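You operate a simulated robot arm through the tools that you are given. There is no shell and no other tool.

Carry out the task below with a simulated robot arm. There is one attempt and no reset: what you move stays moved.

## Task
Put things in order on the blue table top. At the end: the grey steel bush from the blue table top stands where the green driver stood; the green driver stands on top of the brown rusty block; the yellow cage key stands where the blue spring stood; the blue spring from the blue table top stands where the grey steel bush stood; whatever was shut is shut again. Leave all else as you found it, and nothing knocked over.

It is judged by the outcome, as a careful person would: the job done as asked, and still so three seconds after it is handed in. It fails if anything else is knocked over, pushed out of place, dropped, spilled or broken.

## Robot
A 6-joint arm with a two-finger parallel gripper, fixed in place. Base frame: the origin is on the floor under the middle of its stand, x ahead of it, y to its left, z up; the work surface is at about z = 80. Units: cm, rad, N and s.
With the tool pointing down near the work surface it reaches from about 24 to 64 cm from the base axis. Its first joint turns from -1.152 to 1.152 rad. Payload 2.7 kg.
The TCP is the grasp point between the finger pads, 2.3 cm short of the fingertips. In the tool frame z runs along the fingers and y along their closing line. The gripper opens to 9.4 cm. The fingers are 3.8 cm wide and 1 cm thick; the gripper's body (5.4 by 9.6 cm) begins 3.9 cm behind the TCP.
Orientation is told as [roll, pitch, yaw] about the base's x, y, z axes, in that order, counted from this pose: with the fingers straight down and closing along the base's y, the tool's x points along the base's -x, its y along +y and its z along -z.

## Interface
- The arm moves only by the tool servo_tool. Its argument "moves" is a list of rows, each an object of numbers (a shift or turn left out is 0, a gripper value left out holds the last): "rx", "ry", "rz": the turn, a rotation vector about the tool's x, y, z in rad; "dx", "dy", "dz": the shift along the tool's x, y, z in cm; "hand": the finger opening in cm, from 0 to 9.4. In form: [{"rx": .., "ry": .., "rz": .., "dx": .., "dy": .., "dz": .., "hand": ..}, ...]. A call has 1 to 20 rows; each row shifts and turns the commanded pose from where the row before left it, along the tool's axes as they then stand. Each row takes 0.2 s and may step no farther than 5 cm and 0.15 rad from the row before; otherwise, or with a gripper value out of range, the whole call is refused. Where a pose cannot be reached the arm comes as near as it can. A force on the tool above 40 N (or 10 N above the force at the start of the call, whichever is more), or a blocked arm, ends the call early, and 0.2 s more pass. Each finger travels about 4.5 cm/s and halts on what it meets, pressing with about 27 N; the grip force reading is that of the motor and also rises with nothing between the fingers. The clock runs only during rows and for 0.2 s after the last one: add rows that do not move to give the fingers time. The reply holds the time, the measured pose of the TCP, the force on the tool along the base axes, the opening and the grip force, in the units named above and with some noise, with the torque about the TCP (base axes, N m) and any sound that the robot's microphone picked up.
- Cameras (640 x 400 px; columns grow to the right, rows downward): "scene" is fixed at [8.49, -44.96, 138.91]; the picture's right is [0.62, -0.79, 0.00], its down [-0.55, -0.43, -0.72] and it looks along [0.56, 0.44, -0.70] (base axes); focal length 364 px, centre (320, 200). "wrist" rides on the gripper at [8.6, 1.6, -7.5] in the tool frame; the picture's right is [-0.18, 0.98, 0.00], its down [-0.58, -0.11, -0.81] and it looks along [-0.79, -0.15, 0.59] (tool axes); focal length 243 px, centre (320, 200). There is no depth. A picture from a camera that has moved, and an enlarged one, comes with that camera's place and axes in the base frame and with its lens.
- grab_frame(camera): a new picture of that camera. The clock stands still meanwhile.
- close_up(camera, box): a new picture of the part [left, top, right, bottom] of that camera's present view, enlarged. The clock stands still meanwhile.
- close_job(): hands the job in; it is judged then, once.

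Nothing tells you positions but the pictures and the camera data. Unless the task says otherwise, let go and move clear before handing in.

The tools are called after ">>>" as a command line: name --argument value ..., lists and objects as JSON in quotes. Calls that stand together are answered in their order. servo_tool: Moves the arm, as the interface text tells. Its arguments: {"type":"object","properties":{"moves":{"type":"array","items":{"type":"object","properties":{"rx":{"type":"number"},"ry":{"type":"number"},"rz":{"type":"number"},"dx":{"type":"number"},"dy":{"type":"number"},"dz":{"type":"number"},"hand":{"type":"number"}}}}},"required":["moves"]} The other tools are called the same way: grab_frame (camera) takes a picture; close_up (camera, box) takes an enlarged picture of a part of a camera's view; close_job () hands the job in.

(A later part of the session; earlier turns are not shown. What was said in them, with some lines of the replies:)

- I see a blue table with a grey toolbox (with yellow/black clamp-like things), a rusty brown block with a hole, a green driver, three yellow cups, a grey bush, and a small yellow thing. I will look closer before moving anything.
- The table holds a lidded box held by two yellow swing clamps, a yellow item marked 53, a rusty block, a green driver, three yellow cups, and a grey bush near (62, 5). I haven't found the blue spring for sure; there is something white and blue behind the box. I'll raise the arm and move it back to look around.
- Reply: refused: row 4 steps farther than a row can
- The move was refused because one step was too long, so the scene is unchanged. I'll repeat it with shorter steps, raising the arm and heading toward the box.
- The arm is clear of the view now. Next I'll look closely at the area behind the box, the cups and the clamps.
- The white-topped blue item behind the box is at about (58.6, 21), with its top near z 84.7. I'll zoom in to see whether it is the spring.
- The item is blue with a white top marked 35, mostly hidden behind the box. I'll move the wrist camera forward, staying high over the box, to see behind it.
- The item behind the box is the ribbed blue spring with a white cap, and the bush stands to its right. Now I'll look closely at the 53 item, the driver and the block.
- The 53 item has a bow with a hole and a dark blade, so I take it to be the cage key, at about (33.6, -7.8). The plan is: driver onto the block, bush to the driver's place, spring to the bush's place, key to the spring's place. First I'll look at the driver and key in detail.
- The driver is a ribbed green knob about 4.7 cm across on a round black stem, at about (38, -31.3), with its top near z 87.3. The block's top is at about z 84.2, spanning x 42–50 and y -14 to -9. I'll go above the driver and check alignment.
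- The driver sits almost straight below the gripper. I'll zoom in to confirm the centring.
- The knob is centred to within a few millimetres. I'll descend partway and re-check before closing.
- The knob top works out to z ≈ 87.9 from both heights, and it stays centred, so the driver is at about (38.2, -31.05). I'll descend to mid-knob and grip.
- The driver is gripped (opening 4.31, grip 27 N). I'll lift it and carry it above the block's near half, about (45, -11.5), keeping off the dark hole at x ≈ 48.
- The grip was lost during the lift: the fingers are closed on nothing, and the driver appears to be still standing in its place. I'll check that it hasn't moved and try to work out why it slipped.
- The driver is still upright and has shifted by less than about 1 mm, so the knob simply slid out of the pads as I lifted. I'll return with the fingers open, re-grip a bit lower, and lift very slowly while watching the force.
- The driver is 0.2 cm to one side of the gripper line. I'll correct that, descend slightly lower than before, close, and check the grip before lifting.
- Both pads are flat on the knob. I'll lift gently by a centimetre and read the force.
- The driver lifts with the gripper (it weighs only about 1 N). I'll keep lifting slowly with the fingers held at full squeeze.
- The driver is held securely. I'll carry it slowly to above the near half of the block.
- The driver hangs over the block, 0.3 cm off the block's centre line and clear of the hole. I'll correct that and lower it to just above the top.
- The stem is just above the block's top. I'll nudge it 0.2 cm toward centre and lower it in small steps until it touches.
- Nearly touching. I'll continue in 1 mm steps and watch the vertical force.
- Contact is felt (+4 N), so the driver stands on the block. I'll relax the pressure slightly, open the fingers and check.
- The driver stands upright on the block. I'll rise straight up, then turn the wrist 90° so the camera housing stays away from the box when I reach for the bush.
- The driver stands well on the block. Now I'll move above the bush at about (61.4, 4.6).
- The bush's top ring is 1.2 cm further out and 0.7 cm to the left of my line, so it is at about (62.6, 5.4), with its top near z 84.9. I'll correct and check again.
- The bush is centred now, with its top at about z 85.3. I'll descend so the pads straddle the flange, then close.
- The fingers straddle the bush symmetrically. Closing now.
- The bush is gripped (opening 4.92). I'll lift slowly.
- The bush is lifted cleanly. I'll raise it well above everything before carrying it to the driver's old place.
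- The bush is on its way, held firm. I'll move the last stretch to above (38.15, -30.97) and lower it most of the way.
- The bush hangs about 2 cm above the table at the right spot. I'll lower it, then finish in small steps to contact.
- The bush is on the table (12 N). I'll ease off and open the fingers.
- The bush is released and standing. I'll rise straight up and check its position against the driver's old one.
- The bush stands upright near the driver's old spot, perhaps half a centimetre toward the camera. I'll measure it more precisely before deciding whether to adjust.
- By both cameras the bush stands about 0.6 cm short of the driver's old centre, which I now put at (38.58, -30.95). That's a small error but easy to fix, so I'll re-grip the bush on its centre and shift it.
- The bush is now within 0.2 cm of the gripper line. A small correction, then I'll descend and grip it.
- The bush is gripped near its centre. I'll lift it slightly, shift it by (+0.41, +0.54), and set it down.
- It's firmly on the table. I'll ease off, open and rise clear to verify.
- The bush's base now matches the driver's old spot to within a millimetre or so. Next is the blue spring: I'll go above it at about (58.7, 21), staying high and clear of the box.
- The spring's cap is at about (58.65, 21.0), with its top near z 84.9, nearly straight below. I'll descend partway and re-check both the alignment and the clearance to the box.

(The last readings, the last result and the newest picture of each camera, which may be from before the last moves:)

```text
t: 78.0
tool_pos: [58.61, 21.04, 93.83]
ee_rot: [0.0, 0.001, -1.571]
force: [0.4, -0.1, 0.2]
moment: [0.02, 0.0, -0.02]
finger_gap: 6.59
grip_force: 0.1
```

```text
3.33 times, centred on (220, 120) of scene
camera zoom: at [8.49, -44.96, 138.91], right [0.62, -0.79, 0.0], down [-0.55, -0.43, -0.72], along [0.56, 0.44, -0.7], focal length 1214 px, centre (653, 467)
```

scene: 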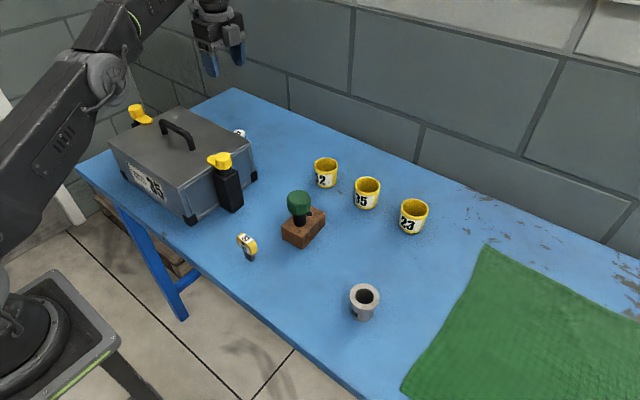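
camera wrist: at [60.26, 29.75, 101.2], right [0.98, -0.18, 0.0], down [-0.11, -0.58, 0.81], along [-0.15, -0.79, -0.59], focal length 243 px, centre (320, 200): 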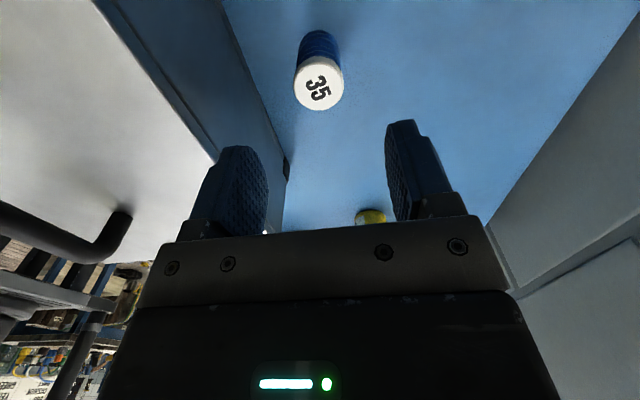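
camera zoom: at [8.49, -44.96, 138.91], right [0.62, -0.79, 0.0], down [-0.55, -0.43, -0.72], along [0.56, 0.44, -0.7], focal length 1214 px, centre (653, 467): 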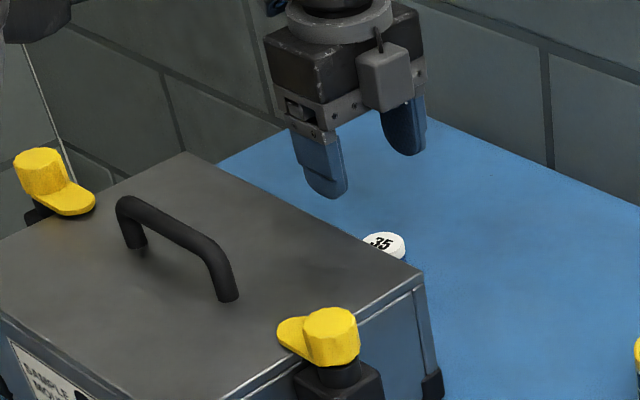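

Alignment is within 2 mm and the box edge is well clear of the fingers. I'll make a small correction and descend onto the spring.

>>> servo_tool --moves '[{"dx": -0.2, "dy": -0.1}, {"dz": 2}, {"dz": 2}, {"dz": 2}, {"dz": 2}, {"dz": 1.5}, {"dz": 1.2}, {}]'

>>> grab_frame --camera "wrist"

>>> close_up --camera "scene" --box '[140, 60, 300, 180]'

```text
t: 79.8
tool_pos: [58.56, 21.01, 83.09]
ee_rot: [0.0, -0.001, -1.571]
force: [-0.1, -0.6, -0.7]
moment: [0.01, 0.01, -0.01]
finger_gap: 6.58
grip_force: 0.1
```

```text
taken
camera wrist: at [60.24, 29.66, 90.49], right [0.98, -0.18, 0.0], down [-0.11, -0.58, 0.81], along [-0.15, -0.79, -0.59], focal length 243 px, centre (320, 200)
```

wrist: 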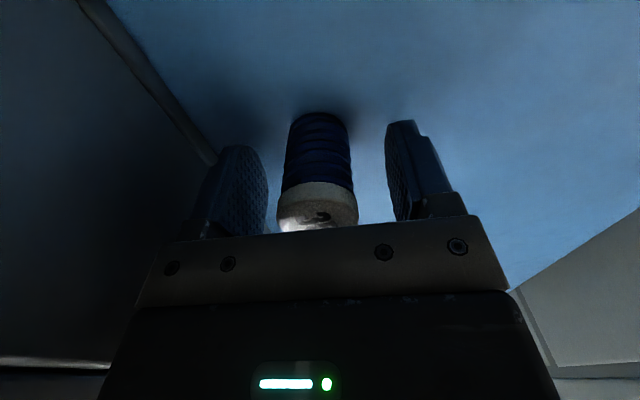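

```text
3.33 times, centred on (220, 120) of scene
camera zoom: at [8.49, -44.96, 138.91], right [0.62, -0.79, 0.0], down [-0.55, -0.43, -0.72], along [0.56, 0.44, -0.7], focal length 1214 px, centre (653, 467)
```

zoom: 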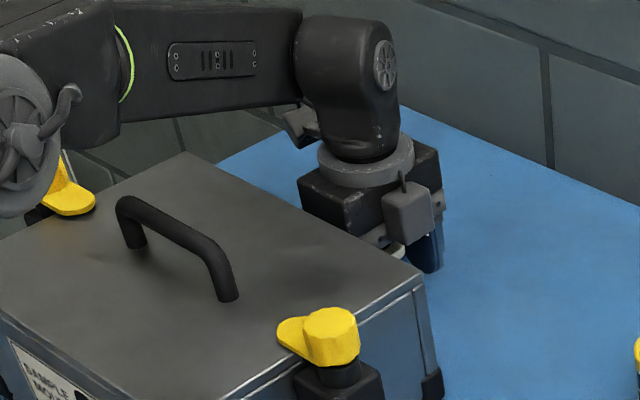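

The fingers straddle the spring with nothing touching. Closing.

>>> servo_tool --moves '[{"hand": 5}, {"hand": 4}, {"hand": 3}, {"hand": 1}, {"hand": 0}, {"hand": 0}, {"hand": 0}]'

>>> grab_frame --camera "wrist"

```text
t: 81.4
tool_pos: [58.57, 20.94, 83.23]
ee_rot: [-0.001, 0.0, -1.57]
force: [0.5, 0.1, -0.3]
moment: [0.01, -0.01, 0.01]
finger_gap: 3.42
grip_force: 27.1
```

```text
taken
camera wrist: at [60.24, 29.66, 90.5], right [0.98, -0.18, 0.0], down [-0.11, -0.58, 0.81], along [-0.15, -0.79, -0.59], focal length 243 px, centre (320, 200)
```

wrist: 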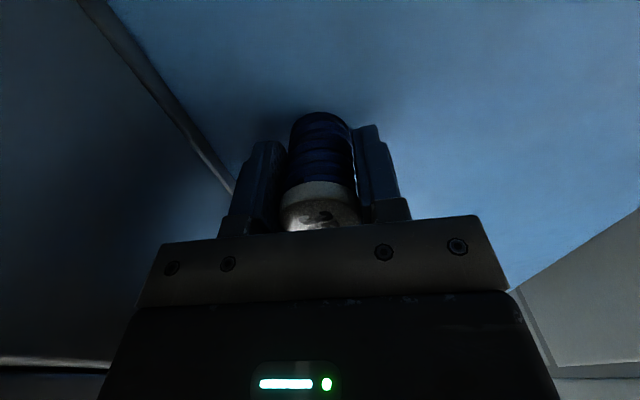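

The spring is gripped (opening 3.42). I'll lift slowly and check.

>>> servo_tool --moves '[{"dz": -0.2}, {"dz": -0.2}, {"dz": -0.3}, {"dz": -0.3}, {"dz": -0.5}, {"dz": -0.8}, {}]'

>>> grab_frame --camera "wrist"

```text
t: 83.0
tool_pos: [58.63, 20.92, 85.44]
ee_rot: [0.001, 0.0, -1.569]
force: [-0.7, -0.2, -1.0]
moment: [0.02, -0.03, 0.0]
finger_gap: 3.4
grip_force: 27.1
```

```text
taken
camera wrist: at [60.24, 29.59, 92.84], right [0.98, -0.18, 0.0], down [-0.11, -0.58, 0.81], along [-0.15, -0.79, -0.59], focal length 243 px, centre (320, 200)
```

wrist: 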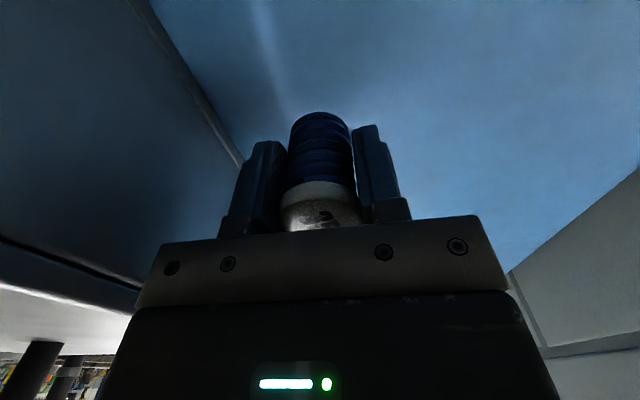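

The spring came up cleanly. I'll raise it a little more and carry it to the bush's old place at about (62.55, 4.9).

>>> servo_tool --moves '[{"dz": -0.8}, {"dz": -1.2}, {"dz": -1.5}, {"dz": -1.5}, {"dz": -1}, {"dz": -0.5}, {"dx": -0.6, "dy": 0.15}, {"dx": -1.2, "dy": 0.3}, {"dx": -1.5, "dy": 0.4}, {"dx": -1.5, "dy": 0.4}, {"dx": -1.5, "dy": 0.4}, {"dx": -1.5, "dy": 0.4}, {"dx": -1.5, "dy": 0.4}, {"dx": -1.5, "dy": 0.4}, {"dx": -1.5, "dy": 0.4}, {"dx": -1.5, "dy": 0.3}, {"dx": -1.2, "dy": 0.2}, {"dx": -0.9, "dy": 0.2}, {}]'

>>> grab_frame --camera "wrist"

>>> close_up --camera "scene" --box '[220, 80, 380, 200]'

```text
t: 87.0
tool_pos: [62.47, 5.0, 92.07]
ee_rot: [-0.001, 0.001, -1.571]
force: [-0.3, -0.1, -0.6]
moment: [0.0, -0.01, 0.02]
finger_gap: 3.43
grip_force: 27.1
```

```text
taken
camera wrist: at [64.16, 13.66, 99.38], right [0.98, -0.18, 0.0], down [-0.11, -0.58, 0.81], along [-0.15, -0.79, -0.59], focal length 243 px, centre (320, 200)
```

wrist: 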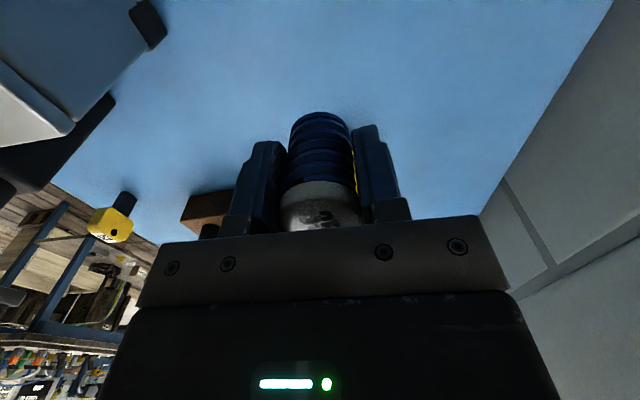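

```text
3.33 times, centred on (300, 140) of scene
camera zoom: at [8.49, -44.96, 138.91], right [0.61, -0.79, 0.0], down [-0.55, -0.43, -0.72], along [0.56, 0.44, -0.7], focal length 1214 px, centre (387, 400)
```

zoom: 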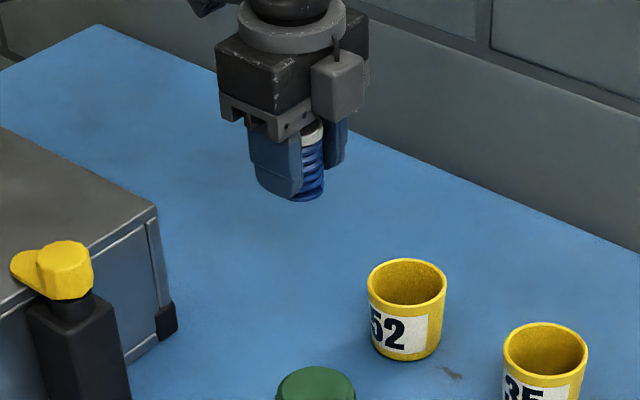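

The spring is over the bush's old place. I'll lower it to just above the table and then step to contact.

>>> servo_tool --moves '[{"dz": 0.8}, {"dz": 1.4}, {"dz": 1.5}, {"dz": 1.5}, {"dz": 1.5}, {"dz": 1}, {"dz": 0.5}, {"dz": 0.3}, {}]'

>>> servo_tool --moves '[{"dz": 0.1}, {}]'

>>> servo_tool --moves '[{"dz": 0.08}, {}]'

>>> grab_frame --camera "wrist"

>>> close_up --camera "scene" --box '[255, 130, 335, 190]'

```text
t: 89.0
tool_pos: [62.47, 4.97, 83.55]
ee_rot: [0.0, -0.001, -1.571]
force: [0.3, -0.4, -1.4]
moment: [-0.01, -0.02, 0.03]
finger_gap: 3.4
grip_force: 27.2
```

```text
t: 89.6
tool_pos: [62.46, 5.02, 83.33]
ee_rot: [0.0, -0.001, -1.571]
force: [-0.1, 0.2, -1.3]
moment: [-0.02, 0.0, -0.01]
finger_gap: 3.38
grip_force: 27.1
```

```text
t: 90.2
tool_pos: [62.59, 5.08, 83.21]
ee_rot: [0.0, 0.0, -1.572]
force: [0.4, 0.1, -1.0]
moment: [-0.05, 0.0, -0.04]
finger_gap: 3.43
grip_force: 26.6
```

```text
taken
camera wrist: at [64.18, 13.72, 90.59], right [0.98, -0.18, 0.0], down [-0.11, -0.58, 0.81], along [-0.15, -0.79, -0.59], focal length 243 px, centre (320, 200)
```

wrist: 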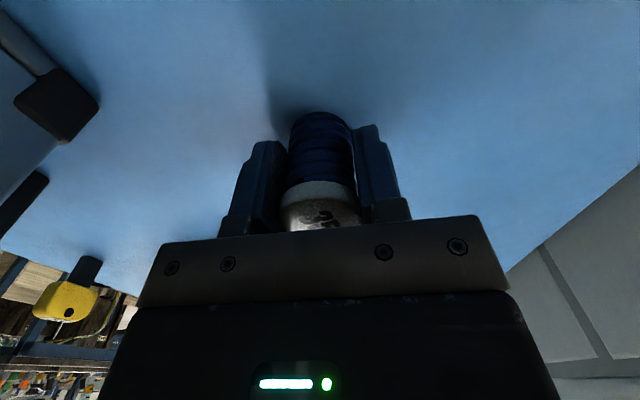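

```text
6.67 times, centred on (295, 160) of scene
camera zoom: at [8.49, -44.96, 138.91], right [0.62, -0.79, 0.0], down [-0.55, -0.43, -0.72], along [0.56, 0.44, -0.7], focal length 2427 px, centre (487, 467)
```

zoom: 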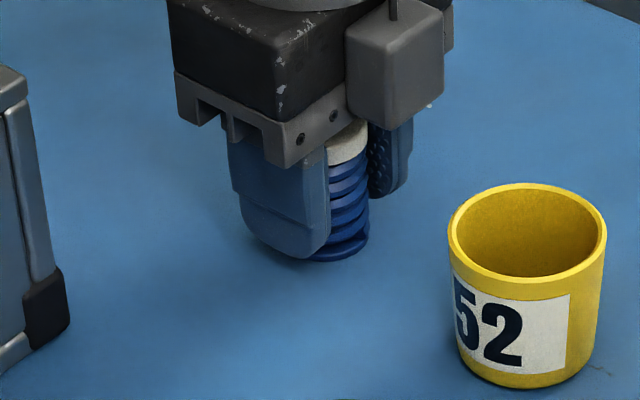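

The spring's base lines up with the bush's old base in the scene view. I'll continue in tiny steps to contact.

>>> servo_tool --moves '[{"dz": 0.06}, {}]'

>>> servo_tool --moves '[{"dz": 0.06}, {}]'

>>> servo_tool --moves '[{"dz": 0.06}, {}]'

```text
t: 90.8
tool_pos: [62.53, 4.93, 83.19]
ee_rot: [0.0, 0.001, -1.571]
force: [-0.1, 0.9, -1.3]
moment: [-0.02, 0.0, -0.01]
finger_gap: 3.38
grip_force: 26.7
```

```text
t: 91.4
tool_pos: [62.55, 5.05, 83.25]
ee_rot: [-0.001, 0.0, -1.57]
force: [0.2, -0.4, -0.4]
moment: [0.01, 0.02, 0.01]
finger_gap: 3.44
grip_force: 26.8
```

```text
t: 92.0
tool_pos: [62.5, 5.12, 83.16]
ee_rot: [0.001, 0.0, -1.571]
force: [-0.9, -1.6, 5.1]
moment: [-0.01, 0.09, -0.01]
finger_gap: 3.4
grip_force: 27.4
```

Contact is felt (+5 N). I'll ease off, open gently and rise straight up.

>>> servo_tool --moves '[{"dz": -0.04}, {}, {"hand": 3.7}, {"hand": 4.3}, {"hand": 5.2}, {"hand": 6.6}, {}, {"dz": -0.5}, {"dz": -1}, {"dz": -1.5}, {"dz": -2}, {"dz": -3}, {"dz": -4}, {"dz": -4}, {"dz": -4}, {}]'

>>> grab_frame --camera "wrist"

>>> close_up --camera "scene" --box '[255, 130, 335, 190]'

>>> grab_frame --camera "scene"

```text
t: 95.4
tool_pos: [62.29, 5.1, 103.19]
ee_rot: [0.0, 0.0, -1.571]
force: [0.1, -0.6, -0.1]
moment: [-0.02, -0.02, 0.01]
finger_gap: 6.6
grip_force: 0.0
```

```text
taken
camera wrist: at [63.97, 13.88, 110.45], right [0.98, -0.18, 0.0], down [-0.11, -0.58, 0.81], along [-0.15, -0.79, -0.59], focal length 243 px, centre (320, 200)
```

wrist: 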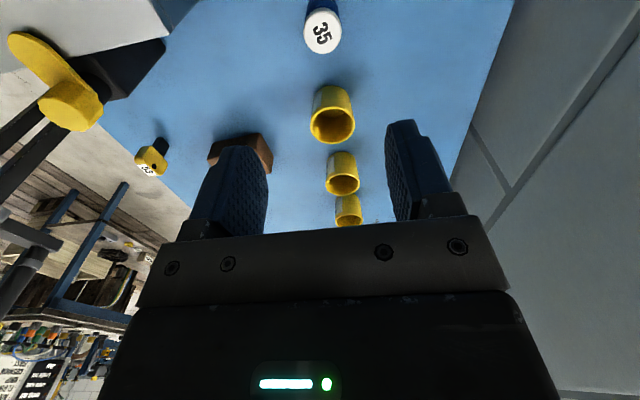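

```text
6.67 times, centred on (295, 160) of scene
camera zoom: at [8.49, -44.96, 138.91], right [0.62, -0.79, 0.0], down [-0.55, -0.43, -0.72], along [0.56, 0.44, -0.7], focal length 2427 px, centre (487, 467)
```

zoom: 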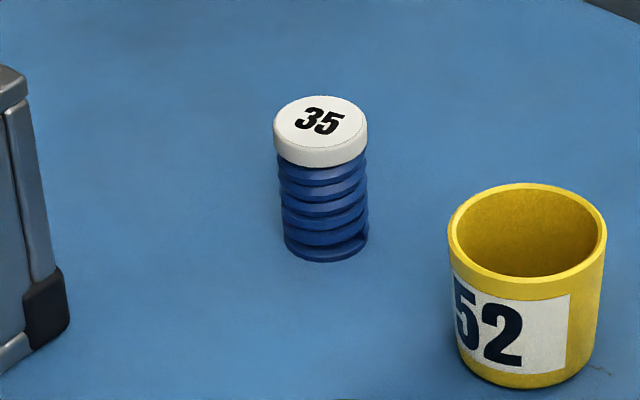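

```text
taken
```

scene: 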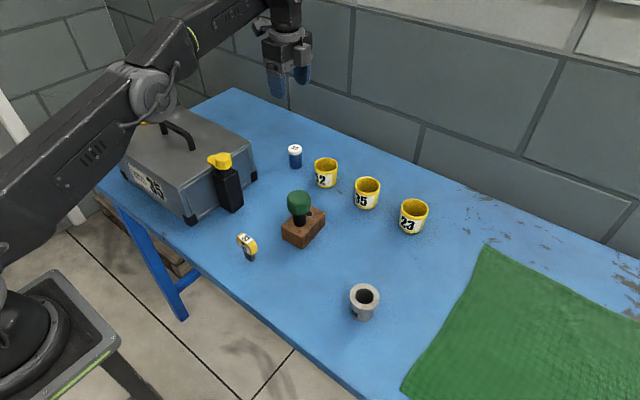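

The spring stands upright on the bush's old spot. For the key near (34, -7.5), I'll go back above it and turn the wrist so that the camera housing points away from the clamp and the fingers close across the key's flat faces.

>>> servo_tool --moves '[{"dx": -1.556, "dy": -3.56}, {"dx": -1.556, "dy": -3.56}, {"dx": -1.556, "dy": -3.56}, {"dx": -1.556, "dy": -3.56}, {"dx": -1.556, "dy": -3.56}, {"dx": -1.556, "dy": -3.56}, {"dx": -1.556, "dy": -3.56}, {"dx": -1.558, "dy": -3.54}, {}]'

>>> servo_tool --moves '[{"rz": -0.15}, {"rz": -0.15}, {"rz": -0.15}, {"rz": -0.15}, {"rz": -0.15}, {"rz": -0.15}, {"rz": -0.15}, {"rz": -0.15}, {"rz": -0.15}, {"rz": -0.15}, {"rz": -0.15}, {"rz": -0.15}, {"rz": -0.15}, {"rz": -0.15}, {"rz": -0.15}, {"rz": -0.15}, {"rz": -0.15}, {"rz": -0.15}, {"rz": -0.15}, {"rz": -0.15}]'

>>> grab_frame --camera "wrist"

>>> grab_frame --camera "scene"

```text
t: 97.4
tool_pos: [34.01, -7.47, 103.25]
ee_rot: [0.0, 0.0, -1.568]
force: [-0.2, 0.1, 0.2]
moment: [0.02, 0.0, 0.0]
finger_gap: 6.58
grip_force: 0.0
```

```text
t: 101.6
tool_pos: [34.04, -7.36, 103.3]
ee_rot: [0.001, -0.001, 1.431]
force: [0.8, 0.2, -0.4]
moment: [-0.01, 0.01, 0.01]
finger_gap: 6.6
grip_force: 0.1
```

```text
taken
camera wrist: at [31.32, -15.74, 110.52], right [-0.95, 0.32, 0.0], down [0.19, 0.56, 0.81], along [0.26, 0.76, -0.59], focal length 243 px, centre (320, 200)
```

wrist: 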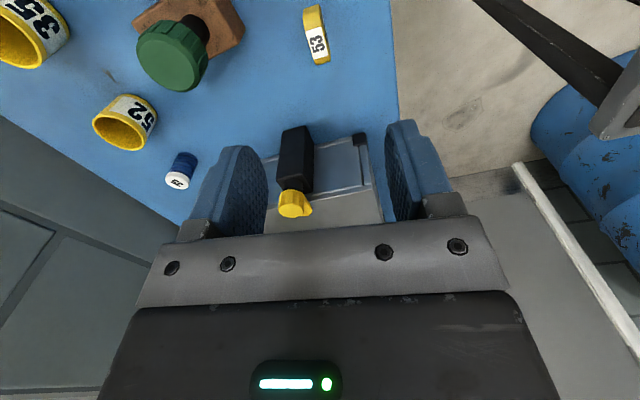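

```text
taken
```

scene: 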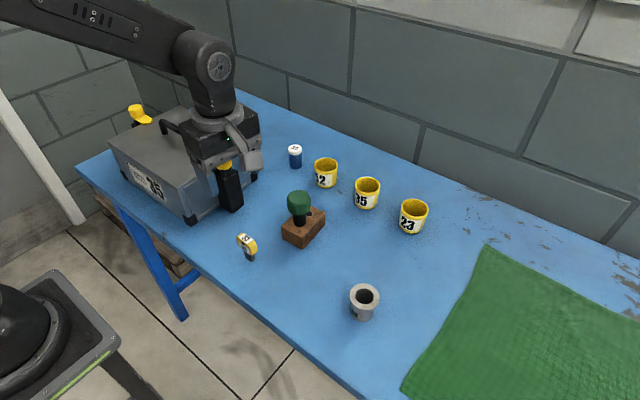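

The key is now almost straight below, seen end-on. I'll zoom in to judge its position and orientation.

>>> close_up --camera "wrist" --box '[256, 0, 384, 80]'

```text
5.00 times, centred on (320, 40) of wrist
camera zoom: at [31.32, -15.74, 110.52], right [-0.95, 0.32, 0.0], down [0.19, 0.56, 0.81], along [0.26, 0.76, -0.59], focal length 1213 px, centre (320, 1000)
```

zoom: 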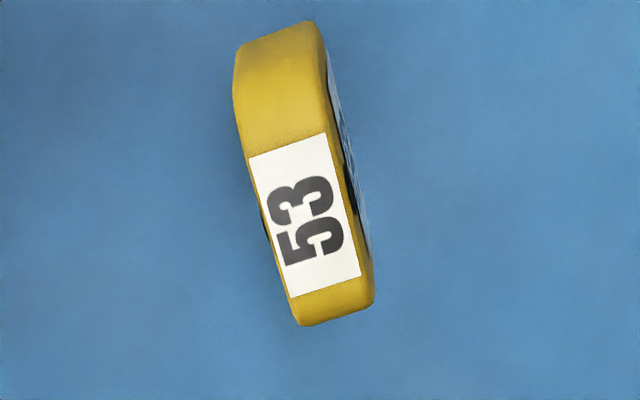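

The key's top label is centred at about (34.55, -6.95, 86), and it is turned by only about -0.06 rad. I'll trim the wrist yaw and position, then descend partway and re-check.

>>> servo_tool --moves '[{"rz": -0.08}, {"dx": -0.5, "dy": -0.45}, {"dz": 3}, {"dz": 3}, {"dz": 2.3}, {}]'

>>> grab_frame --camera "wrist"

>>> close_up --camera "wrist" --box '[240, 0, 400, 130]'

>>> close_up --camera "scene" --box '[200, 140, 360, 280]'

```text
t: 103.0
tool_pos: [34.64, -7.17, 94.94]
ee_rot: [0.001, 0.0, 1.508]
force: [-1.0, 1.1, -0.7]
moment: [0.01, 0.03, -0.03]
finger_gap: 6.62
grip_force: 0.1
```

```text
taken
camera wrist: at [32.51, -15.65, 102.23], right [-0.97, 0.25, 0.0], down [0.14, 0.57, 0.81], along [0.2, 0.78, -0.59], focal length 243 px, centre (320, 200)
```

wrist: 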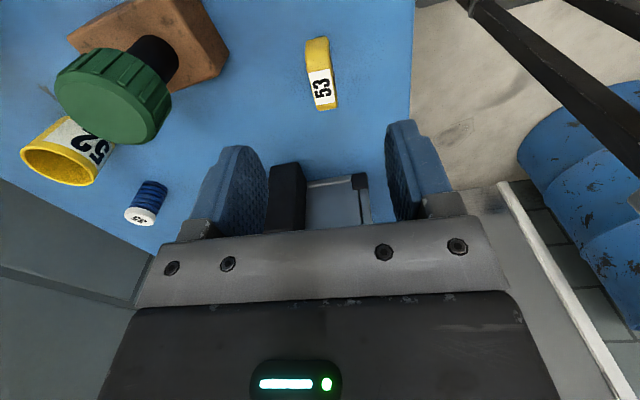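

```text
3.08 times, centred on (320, 65) of wrist
camera zoom: at [32.51, -15.65, 102.23], right [-0.97, 0.25, 0.0], down [0.14, 0.57, 0.81], along [0.2, 0.78, -0.59], focal length 746 px, centre (320, 615)
```

zoom: 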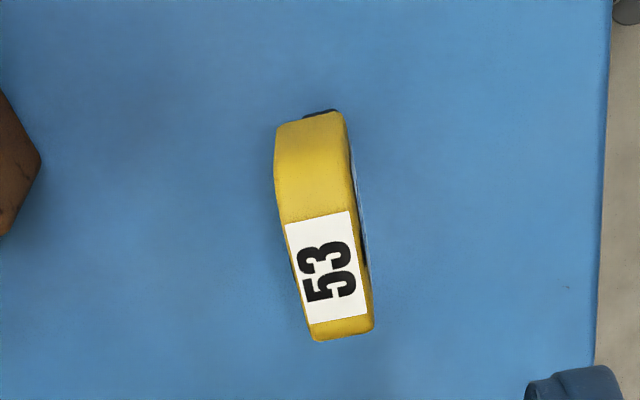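

```text
2.86 times, centred on (280, 210) of scene
camera zoom: at [8.49, -44.96, 138.91], right [0.62, -0.79, 0.0], down [-0.55, -0.43, -0.72], along [0.56, 0.44, -0.7], focal length 1040 px, centre (434, 171)
```

zoom: 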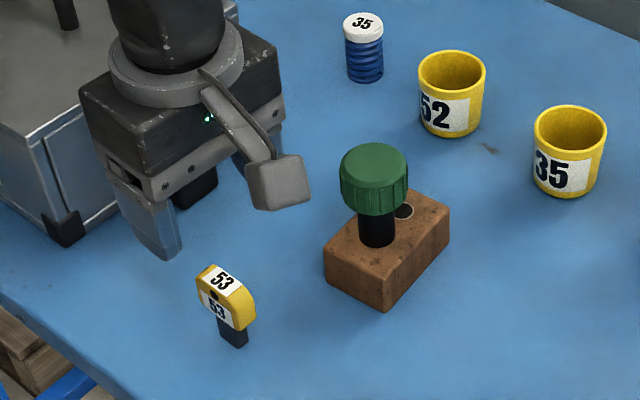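

The key's centre is confirmed at (34.53, -6.91) with its top at z 86. A small trim, then I'll descend to grip the bow.

>>> servo_tool --moves '[{"dx": -0.25, "dy": 0.13}, {"dz": 2}, {"dz": 2}, {"dz": 2}, {"dz": 2}, {"dz": 1.5}, {"dz": 1.25}, {}]'

>>> grab_frame --camera "wrist"

>>> close_up --camera "scene" --box '[180, 160, 340, 280]'

```text
t: 104.8
tool_pos: [34.58, -6.93, 84.23]
ee_rot: [0.0, -0.001, 1.508]
force: [-0.5, 0.1, -0.8]
moment: [0.02, 0.0, 0.02]
finger_gap: 6.58
grip_force: 0.1
```

```text
taken
camera wrist: at [32.46, -15.28, 91.47], right [-0.97, 0.25, 0.0], down [0.15, 0.57, 0.81], along [0.2, 0.78, -0.59], focal length 243 px, centre (320, 200)
```

wrist: 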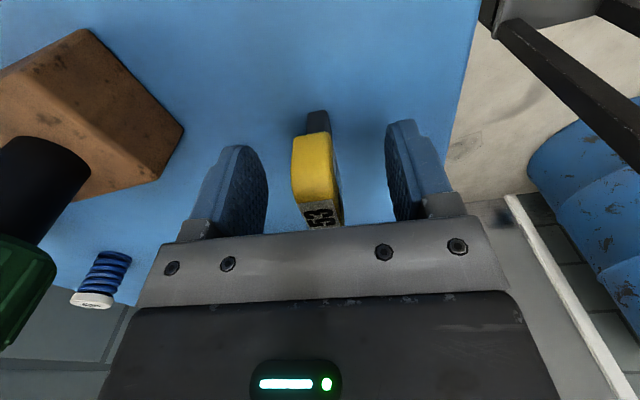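

```text
3.33 times, centred on (260, 220) of scene
camera zoom: at [8.49, -44.96, 138.91], right [0.62, -0.79, 0.0], down [-0.55, -0.43, -0.72], along [0.56, 0.44, -0.7], focal length 1214 px, centre (520, 133)
```

zoom: 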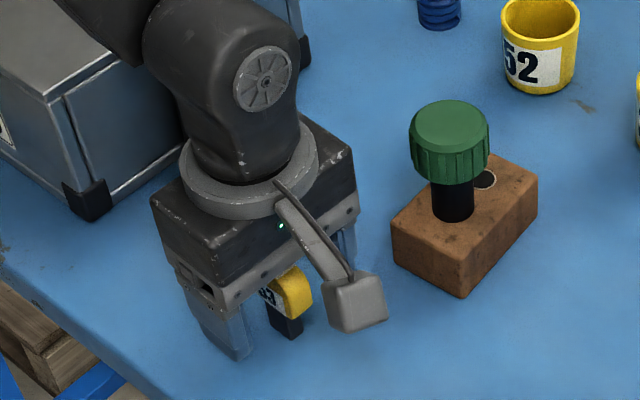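

The key's bow sits between the open fingers, with nothing else touching. Closing gently.

>>> servo_tool --moves '[{"hand": 5}, {"hand": 4}, {"hand": 3}, {"hand": 2.2}, {"hand": 1}, {"hand": 0}, {"hand": 0}, {"hand": 0}]'

>>> grab_frame --camera "wrist"

>>> close_up --camera "scene" --box '[180, 160, 340, 280]'

```text
t: 106.6
tool_pos: [34.51, -6.78, 84.22]
ee_rot: [0.001, 0.0, 1.509]
force: [-0.8, 0.4, 1.4]
moment: [-0.02, -0.02, -0.02]
finger_gap: 1.55
grip_force: 26.7
```

```text
taken
camera wrist: at [32.45, -15.29, 91.49], right [-0.97, 0.25, 0.0], down [0.15, 0.57, 0.81], along [0.2, 0.78, -0.59], focal length 243 px, centre (320, 200)
```

wrist: 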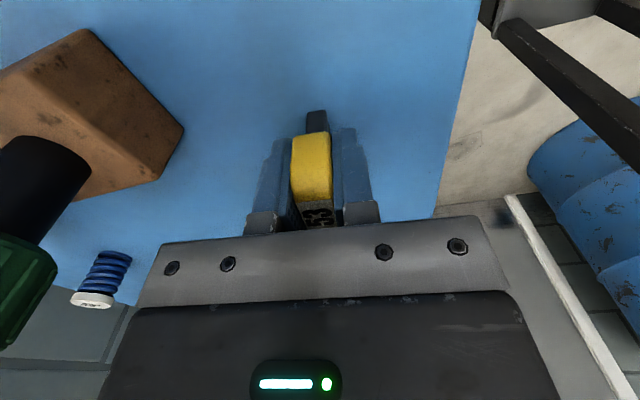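

```text
3.33 times, centred on (260, 220) of scene
camera zoom: at [8.49, -44.96, 138.91], right [0.62, -0.79, 0.0], down [-0.55, -0.43, -0.72], along [0.57, 0.44, -0.7], focal length 1214 px, centre (520, 133)
```

zoom: 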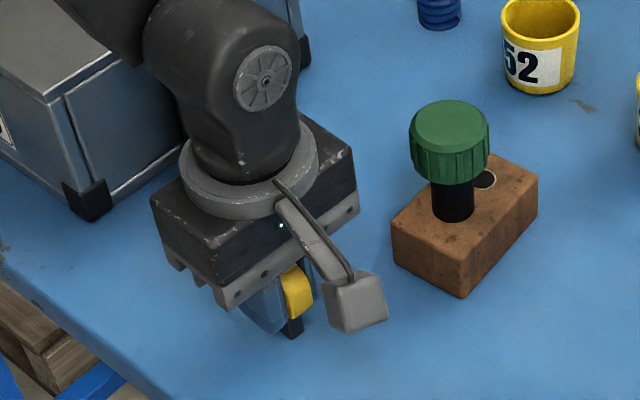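

The key is gripped across its flat faces (opening 1.55). I'll lift slowly and check that it comes up straight.

>>> servo_tool --moves '[{"dz": -0.2}, {"dz": -0.2}, {"dz": -0.3}, {"dz": -0.3}, {"dz": -0.5}, {"dz": -0.8}, {}]'

>>> grab_frame --camera "wrist"

>>> close_up --camera "scene" --box '[180, 160, 340, 280]'

```text
t: 108.2
tool_pos: [34.46, -6.83, 86.48]
ee_rot: [-0.001, 0.0, 1.507]
force: [0.3, 0.3, -1.1]
moment: [0.02, -0.01, 0.03]
finger_gap: 1.55
grip_force: 27.3
```

```text
taken
camera wrist: at [32.3, -15.23, 93.81], right [-0.97, 0.25, 0.0], down [0.15, 0.57, 0.81], along [0.2, 0.78, -0.59], focal length 243 px, centre (320, 200)
```

wrist: 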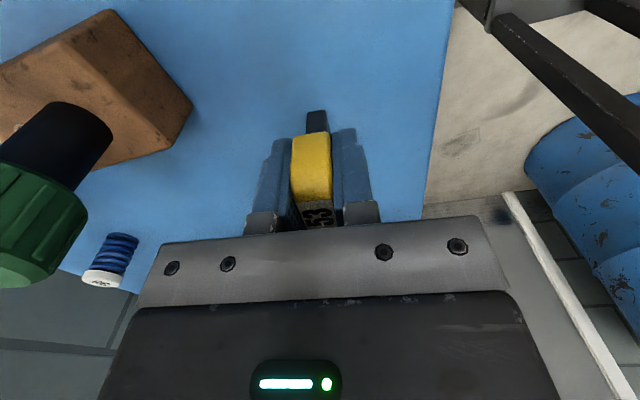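

```text
3.33 times, centred on (260, 220) of scene
camera zoom: at [8.49, -44.96, 138.91], right [0.62, -0.79, 0.0], down [-0.55, -0.43, -0.72], along [0.56, 0.44, -0.7], focal length 1214 px, centre (520, 133)
```

zoom: 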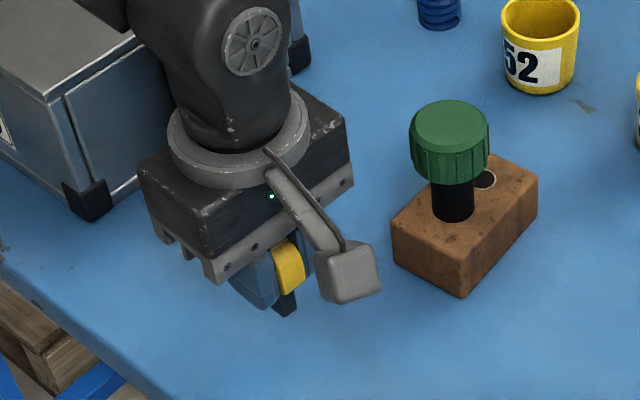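

The key is held straight. I'll lift it high over the box before carrying it across.

>>> servo_tool --moves '[{"dz": -0.8}, {"dz": -1.2}, {"dz": -1.5}, {"dz": -1.5}, {"dz": -1.5}, {"dz": -1.5}, {"dz": -1.5}, {"dz": -1.5}, {"dz": -1.5}, {"dz": -1.5}, {"dz": -1.5}, {"dz": -1}, {"dz": -1}, {}]'

>>> grab_frame --camera "scene"

>>> grab_frame --camera "wrist"

```text
t: 111.2
tool_pos: [34.46, -6.82, 103.91]
ee_rot: [0.001, 0.0, 1.509]
force: [0.2, 0.1, -0.7]
moment: [0.05, 0.01, 0.02]
finger_gap: 1.53
grip_force: 27.5
```

```text
taken
```

scene: 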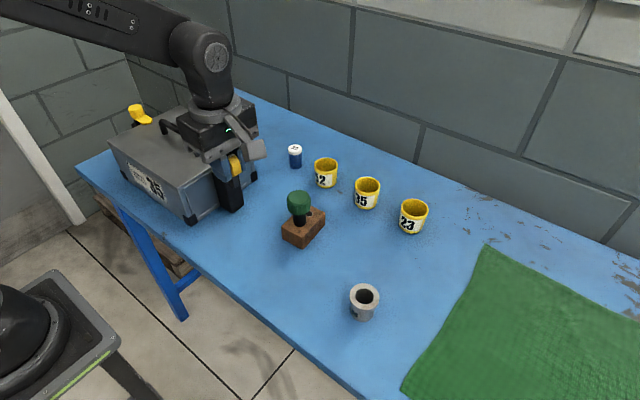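

```text
taken
camera wrist: at [32.3, -15.24, 111.31], right [-0.97, 0.25, 0.0], down [0.15, 0.57, 0.81], along [0.2, 0.78, -0.59], focal length 243 px, centre (320, 200)
```

wrist: 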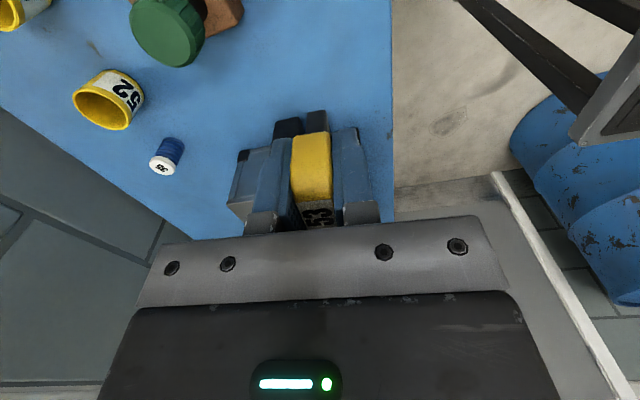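

Everything is clear below. I'll carry the key at this height, behind the box, to above the spring's old place at (58.6, 20.8).

>>> servo_tool --moves '[{"dx": -0.555, "dy": -0.427}, {"dx": -0.952, "dy": -0.732}, {"dx": -1.586, "dy": -1.22}, {"dx": -1.586, "dy": -1.22}, {"dx": -1.586, "dy": -1.22}, {"dx": -1.586, "dy": -1.22}, {"dx": -1.586, "dy": -1.22}, {"dx": -1.586, "dy": -1.22}, {"dx": -1.586, "dy": -1.22}, {"dx": -1.586, "dy": -1.22}, {"dx": -1.586, "dy": -1.22}, {"dx": -1.586, "dy": -1.22}, {"dx": -1.586, "dy": -1.22}, {"dx": -1.586, "dy": -1.22}, {"dx": -1.586, "dy": -1.22}, {"dx": -1.586, "dy": -1.22}, {"dx": -1.586, "dy": -1.22}, {"dx": -1.586, "dy": -1.22}, {"dx": -1.586, "dy": -1.22}, {"dx": -0.631, "dy": -0.481}]'

>>> servo_tool --moves '[{}]'

>>> grab_frame --camera "wrist"

>>> grab_frame --camera "scene"

```text
t: 115.4
tool_pos: [58.62, 20.9, 103.93]
ee_rot: [0.0, 0.0, 1.508]
force: [0.2, -0.5, -0.8]
moment: [0.02, 0.0, 0.0]
finger_gap: 1.53
grip_force: 26.7
```

```text
t: 115.8
tool_pos: [58.54, 20.78, 103.94]
ee_rot: [-0.001, 0.0, 1.508]
force: [0.6, -0.4, -0.4]
moment: [0.0, 0.02, 0.02]
finger_gap: 1.55
grip_force: 27.0
```

```text
taken
camera wrist: at [56.45, 12.4, 111.22], right [-0.97, 0.25, 0.0], down [0.15, 0.57, 0.81], along [0.2, 0.78, -0.59], focal length 243 px, centre (320, 200)
```

wrist: 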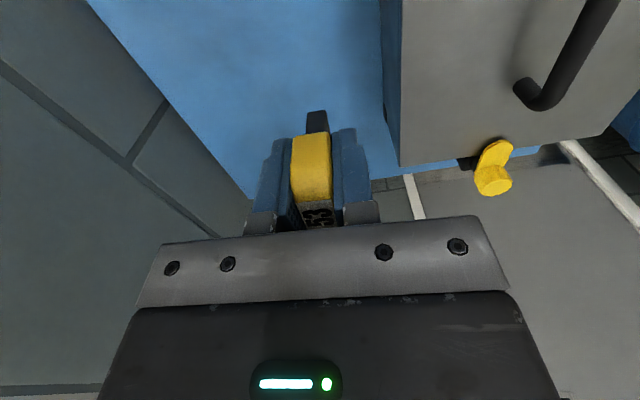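

```text
taken
```

scene: 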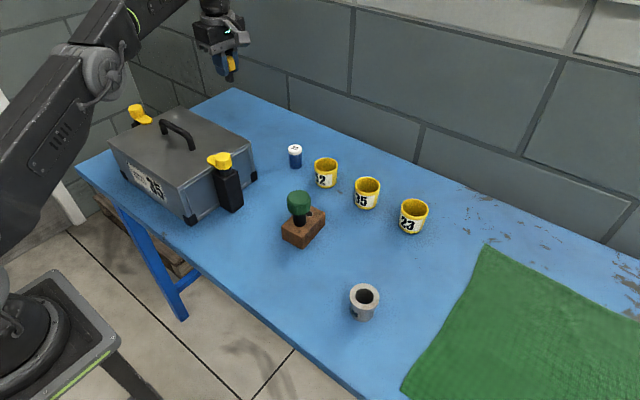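

The key hangs above the spring's old spot, clear of the box. I'll lower it in two stages.

>>> servo_tool --moves '[{"dz": 0.8}, {"dz": 1.4}, {"dz": 1.5}, {"dz": 1.5}, {"dz": 1.5}, {"dz": 1.5}, {"dz": 1.5}, {"dz": 1.5}, {"dz": 1.5}, {"dz": 1}, {"dz": 0.5}, {}]'

>>> grab_frame --camera "wrist"

>>> close_up --camera "scene" --box '[120, 60, 320, 200]'

```text
t: 118.4
tool_pos: [58.68, 20.9, 89.68]
ee_rot: [0.001, 0.001, 1.507]
force: [0.7, 0.4, -0.6]
moment: [-0.03, -0.01, -0.03]
finger_gap: 1.54
grip_force: 27.2
```

```text
taken
camera wrist: at [56.48, 12.44, 97.11], right [-0.97, 0.25, 0.0], down [0.14, 0.57, 0.81], along [0.2, 0.78, -0.59], focal length 243 px, centre (320, 200)
```

wrist: 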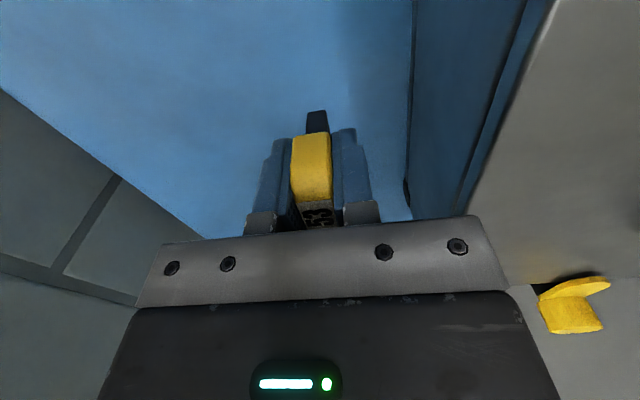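

```text
2.86 times, centred on (220, 130) of scene
camera zoom: at [8.49, -44.96, 138.91], right [0.62, -0.79, 0.0], down [-0.55, -0.43, -0.72], along [0.56, 0.44, -0.7], focal length 1040 px, centre (606, 400)
```

zoom: 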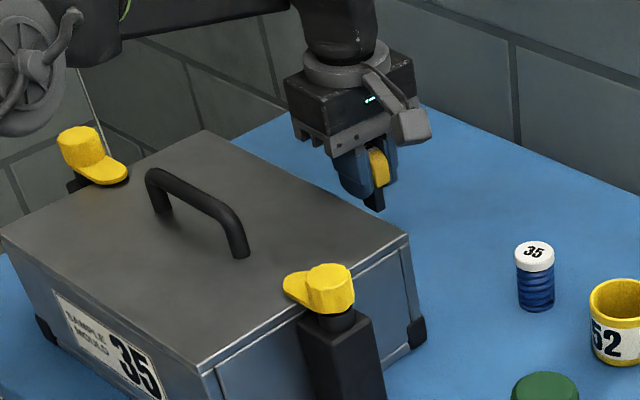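

Still clear on all sides. I'll lower to just above the table, then step to contact.

>>> servo_tool --moves '[{"dz": 0.8}, {"dz": 1.2}, {"dz": 1.2}, {"dz": 1}, {"dz": 0.6}, {"dz": 0.4}, {"dz": 0.15}, {}]'

>>> servo_tool --moves '[{"dz": 0.1}, {}]'

>>> servo_tool --moves '[{"dz": 0.08}, {}]'

>>> servo_tool --moves '[{"dz": 0.06}, {}]'

```text
t: 120.2
tool_pos: [58.62, 20.96, 84.42]
ee_rot: [-0.001, 0.0, 1.507]
force: [0.0, 0.3, -0.4]
moment: [0.03, 0.02, -0.02]
finger_gap: 1.55
grip_force: 27.1
```

```text
t: 120.8
tool_pos: [58.62, 20.96, 84.34]
ee_rot: [-0.001, -0.001, 1.508]
force: [0.0, -0.5, -0.7]
moment: [0.0, 0.02, -0.02]
finger_gap: 1.55
grip_force: 26.7
```

```text
t: 121.4
tool_pos: [58.73, 20.96, 84.21]
ee_rot: [0.001, 0.0, 1.51]
force: [-0.1, -0.6, 0.1]
moment: [0.0, -0.01, 0.01]
finger_gap: 1.55
grip_force: 27.2
```

```text
t: 122.0
tool_pos: [58.65, 20.91, 84.2]
ee_rot: [-0.001, 0.001, 1.51]
force: [0.9, -0.2, 1.0]
moment: [0.0, 0.04, 0.01]
finger_gap: 1.56
grip_force: 26.5
```

>>> servo_tool --moves '[{"dz": 0.05}, {}]'

>>> grab_frame --camera "wrist"

```text
t: 122.6
tool_pos: [58.54, 20.98, 84.16]
ee_rot: [-0.001, 0.0, 1.507]
force: [-1.0, -0.2, 5.7]
moment: [-0.07, 0.06, 0.0]
finger_gap: 1.55
grip_force: 26.4
```

```text
taken
camera wrist: at [56.5, 12.45, 91.48], right [-0.97, 0.25, 0.0], down [0.14, 0.57, 0.81], along [0.2, 0.78, -0.59], focal length 243 px, centre (320, 200)
```

wrist: 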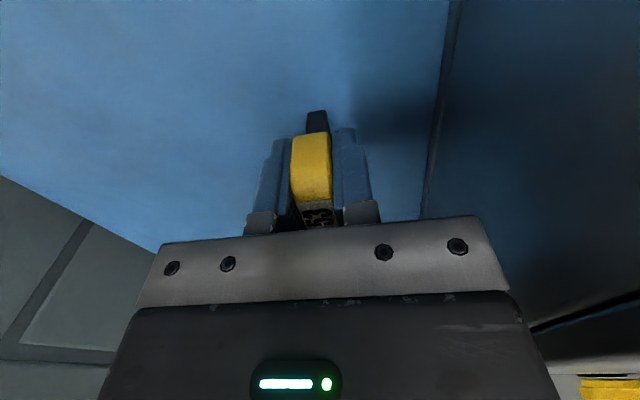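

The key is on the table (+6 N). I'll ease off and open the fingers very gently, since the key stands on a narrow blade.

>>> servo_tool --moves '[{"dz": -0.03}, {}, {"hand": 1.65}, {"hand": 1.8}, {"hand": 2.0}, {"hand": 2.4}, {"hand": 3}, {"hand": 4}, {"hand": 5}, {}, {}]'

>>> grab_frame --camera "wrist"

```text
t: 125.0
tool_pos: [58.71, 20.99, 84.13]
ee_rot: [0.0, 0.001, 1.507]
force: [-0.5, 0.0, -0.4]
moment: [-0.01, -0.01, 0.02]
finger_gap: 4.98
grip_force: 0.1
```

```text
taken
camera wrist: at [56.52, 12.46, 91.46], right [-0.97, 0.25, 0.0], down [0.15, 0.57, 0.81], along [0.2, 0.78, -0.59], focal length 243 px, centre (320, 200)
```

wrist: 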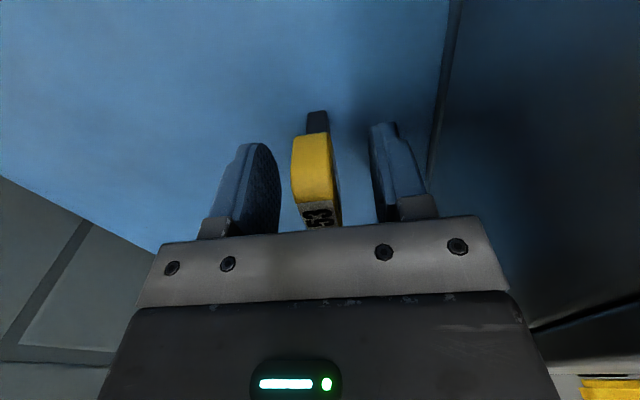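

The key stands freely between the open fingers. I'll rise slowly straight up and then check everything.

>>> servo_tool --moves '[{"dz": -0.3}, {"dz": -0.6}, {"dz": -1}, {"dz": -1.5}, {"dz": -2}, {"dz": -3}, {"dz": -4}, {"dz": -4}, {"dz": -4}, {}]'

>>> grab_frame --camera "wrist"

>>> grab_frame --camera "scene"

>>> close_up --camera "wrist" --box '[240, 0, 400, 100]'

```text
t: 127.2
tool_pos: [58.49, 20.95, 104.58]
ee_rot: [-0.001, 0.0, 1.508]
force: [0.5, -0.7, 0.7]
moment: [0.0, 0.02, 0.01]
finger_gap: 4.99
grip_force: 0.1
```

```text
taken
camera wrist: at [56.43, 12.53, 111.88], right [-0.97, 0.25, 0.0], down [0.14, 0.57, 0.81], along [0.2, 0.78, -0.59], focal length 243 px, centre (320, 200)
```

wrist: 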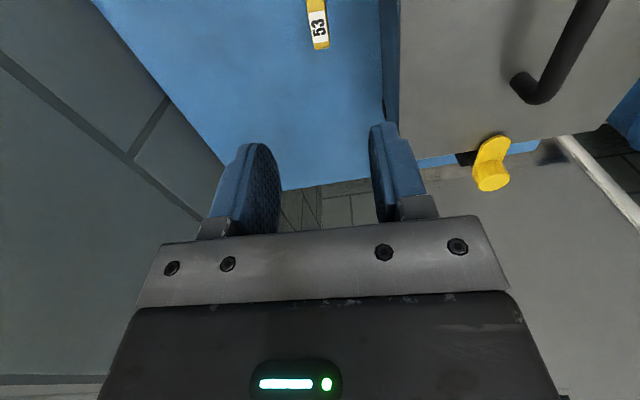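

```text
taken
```

scene: 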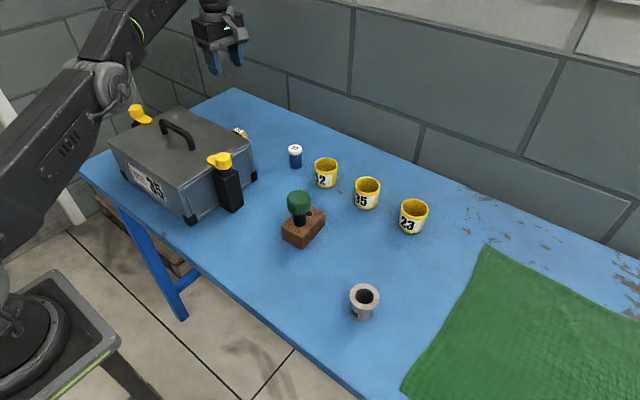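

```text
4.00 times, centred on (320, 50) of wrist
camera zoom: at [56.43, 12.53, 111.88], right [-0.97, 0.25, 0.0], down [0.14, 0.57, 0.81], along [0.2, 0.78, -0.59], focal length 970 px, centre (320, 800)
```

zoom: 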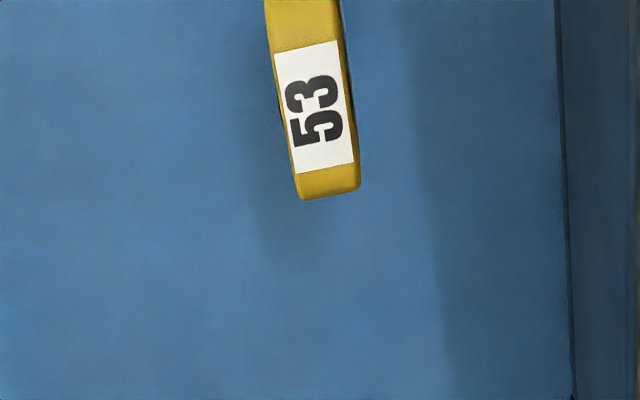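

The key stands upright where the spring was. I'll move the arm clear and inspect everything once more.

>>> servo_tool --moves '[{"dz": -3}, {"dx": 3.81, "dy": 1.187}, {"dx": 3.81, "dy": 1.187}, {"dx": 3.81, "dy": 1.187}, {"dx": 3.81, "dy": 1.187}, {"dx": 3.81, "dy": 1.187}, {"dx": 3.81, "dy": 1.187}, {"dx": 3.81, "dy": 1.187}, {"dx": 3.81, "dy": 1.187}, {"dx": 3.81, "dy": 1.187}, {"dx": 3.81, "dy": 1.187}, {}]'

>>> grab_frame --camera "scene"

>>> close_up --camera "scene" --box '[200, 110, 280, 160]'

>>> grab_frame --camera "wrist"

```text
t: 129.8
tool_pos: [43.87, -16.79, 106.23]
ee_rot: [0.0, 0.001, 1.508]
force: [-0.1, -1.0, -0.1]
moment: [0.0, -0.01, 0.02]
finger_gap: 5.02
grip_force: 0.0
out of reach, approached as far as the arm can: row 1
```

```text
taken
```

scene: 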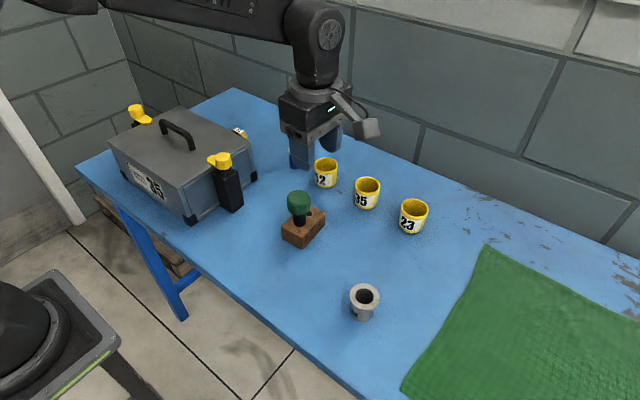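

```text
8.00 times, centred on (240, 135) of scene
camera zoom: at [8.49, -44.96, 138.91], right [0.61, -0.79, 0.0], down [-0.55, -0.43, -0.72], along [0.57, 0.44, -0.7], focal length 2913 px, centre (960, 720)
```

zoom: 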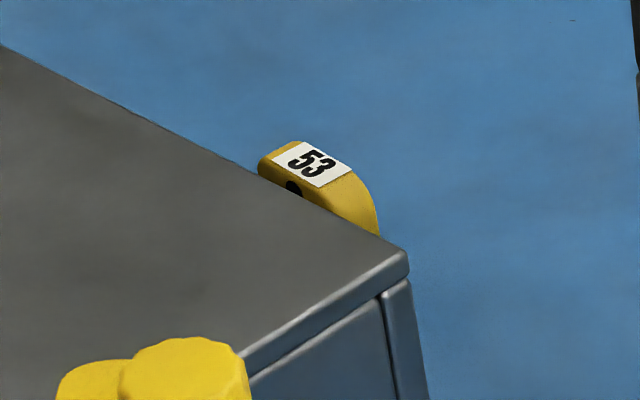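

```text
taken
camera wrist: at [41.72, -25.2, 113.55], right [-0.97, 0.24, 0.0], down [0.14, 0.57, 0.81], along [0.2, 0.78, -0.59], focal length 243 px, centre (320, 200)
```

wrist: 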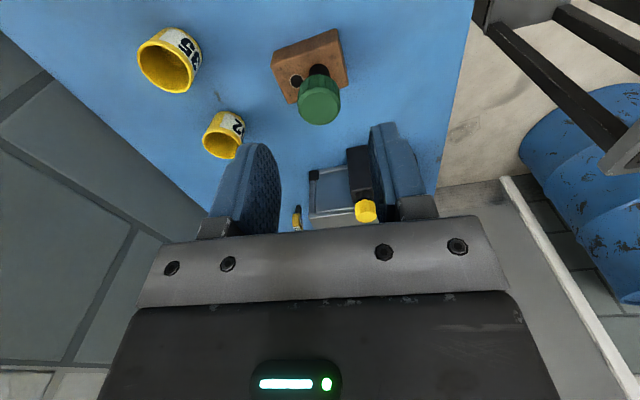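

The key, driver, bush and cups all look right, and the gripper only hides the spring from view. I'll shift the arm aside for one last check of the spring.

>>> servo_tool --moves '[{"dx": 4}, {"dx": 4}, {"dx": 2}, {}, {}]'

>>> grab_frame --camera "scene"

>>> close_up --camera "scene" --box '[220, 110, 380, 250]'

```text
t: 131.0
tool_pos: [43.19, -26.5, 106.28]
ee_rot: [-0.001, 0.001, 1.508]
force: [-0.1, 0.2, -0.1]
moment: [-0.01, -0.02, 0.01]
finger_gap: 4.99
grip_force: 0.1
```

```text
taken
```

scene: 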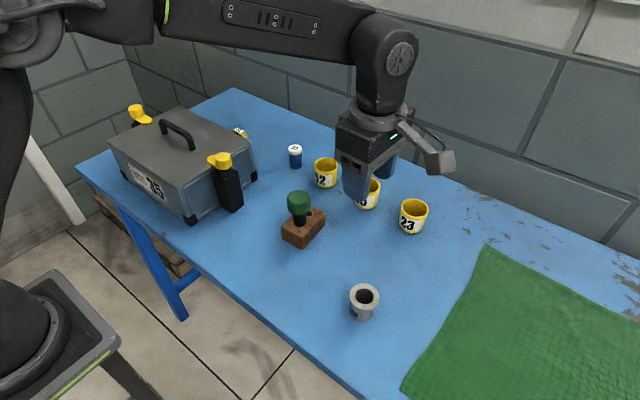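

```text
2.86 times, centred on (300, 180) of scene
camera zoom: at [8.49, -44.96, 138.91], right [0.61, -0.79, 0.0], down [-0.55, -0.43, -0.72], along [0.57, 0.44, -0.7], focal length 1040 px, centre (377, 257)
```

zoom: 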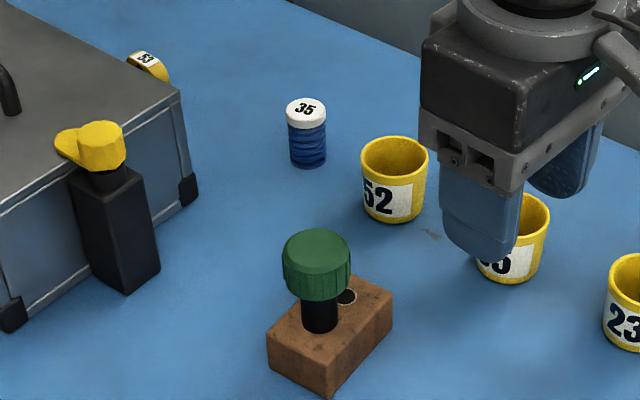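

The final views show each item in place:
- The bush stands at the driver's old spot.
- The driver is upright on the rusty block.
- The spring stands at the bush's old spot.
- The key is upright at the spring's old spot.

The box was never opened and its clamps are as they were, and the cups and block haven't moved. The arm is clear with nothing held, so I'm handing in the job.

>>> close_job

```text
The job is handed in.
```

I moved all four items to where you asked and handed the job in; the final pictures show everything upright and nothing else moved.

- **Grey steel bush:** it stands where the green driver stood. My first placement was about half a centimetre off, so I picked the bush up again and corrected it.
- **Green driver:** it stands on top of the brown rusty block, clear of the hole. It slipped out of the gripper on the first lift but stayed standing, within about a millimetre of its spot. I then picked it up again more slowly.
- **Yellow cage key:** it stands where the blue spring stood, behind the grey box. I took the yellow item marked 53, with a holed head and a dark blade, to be the cage key.
- **Blue spring:** it stands where the bush stood.
- **Grey box:** I never opened it, so nothing had to be shut again.
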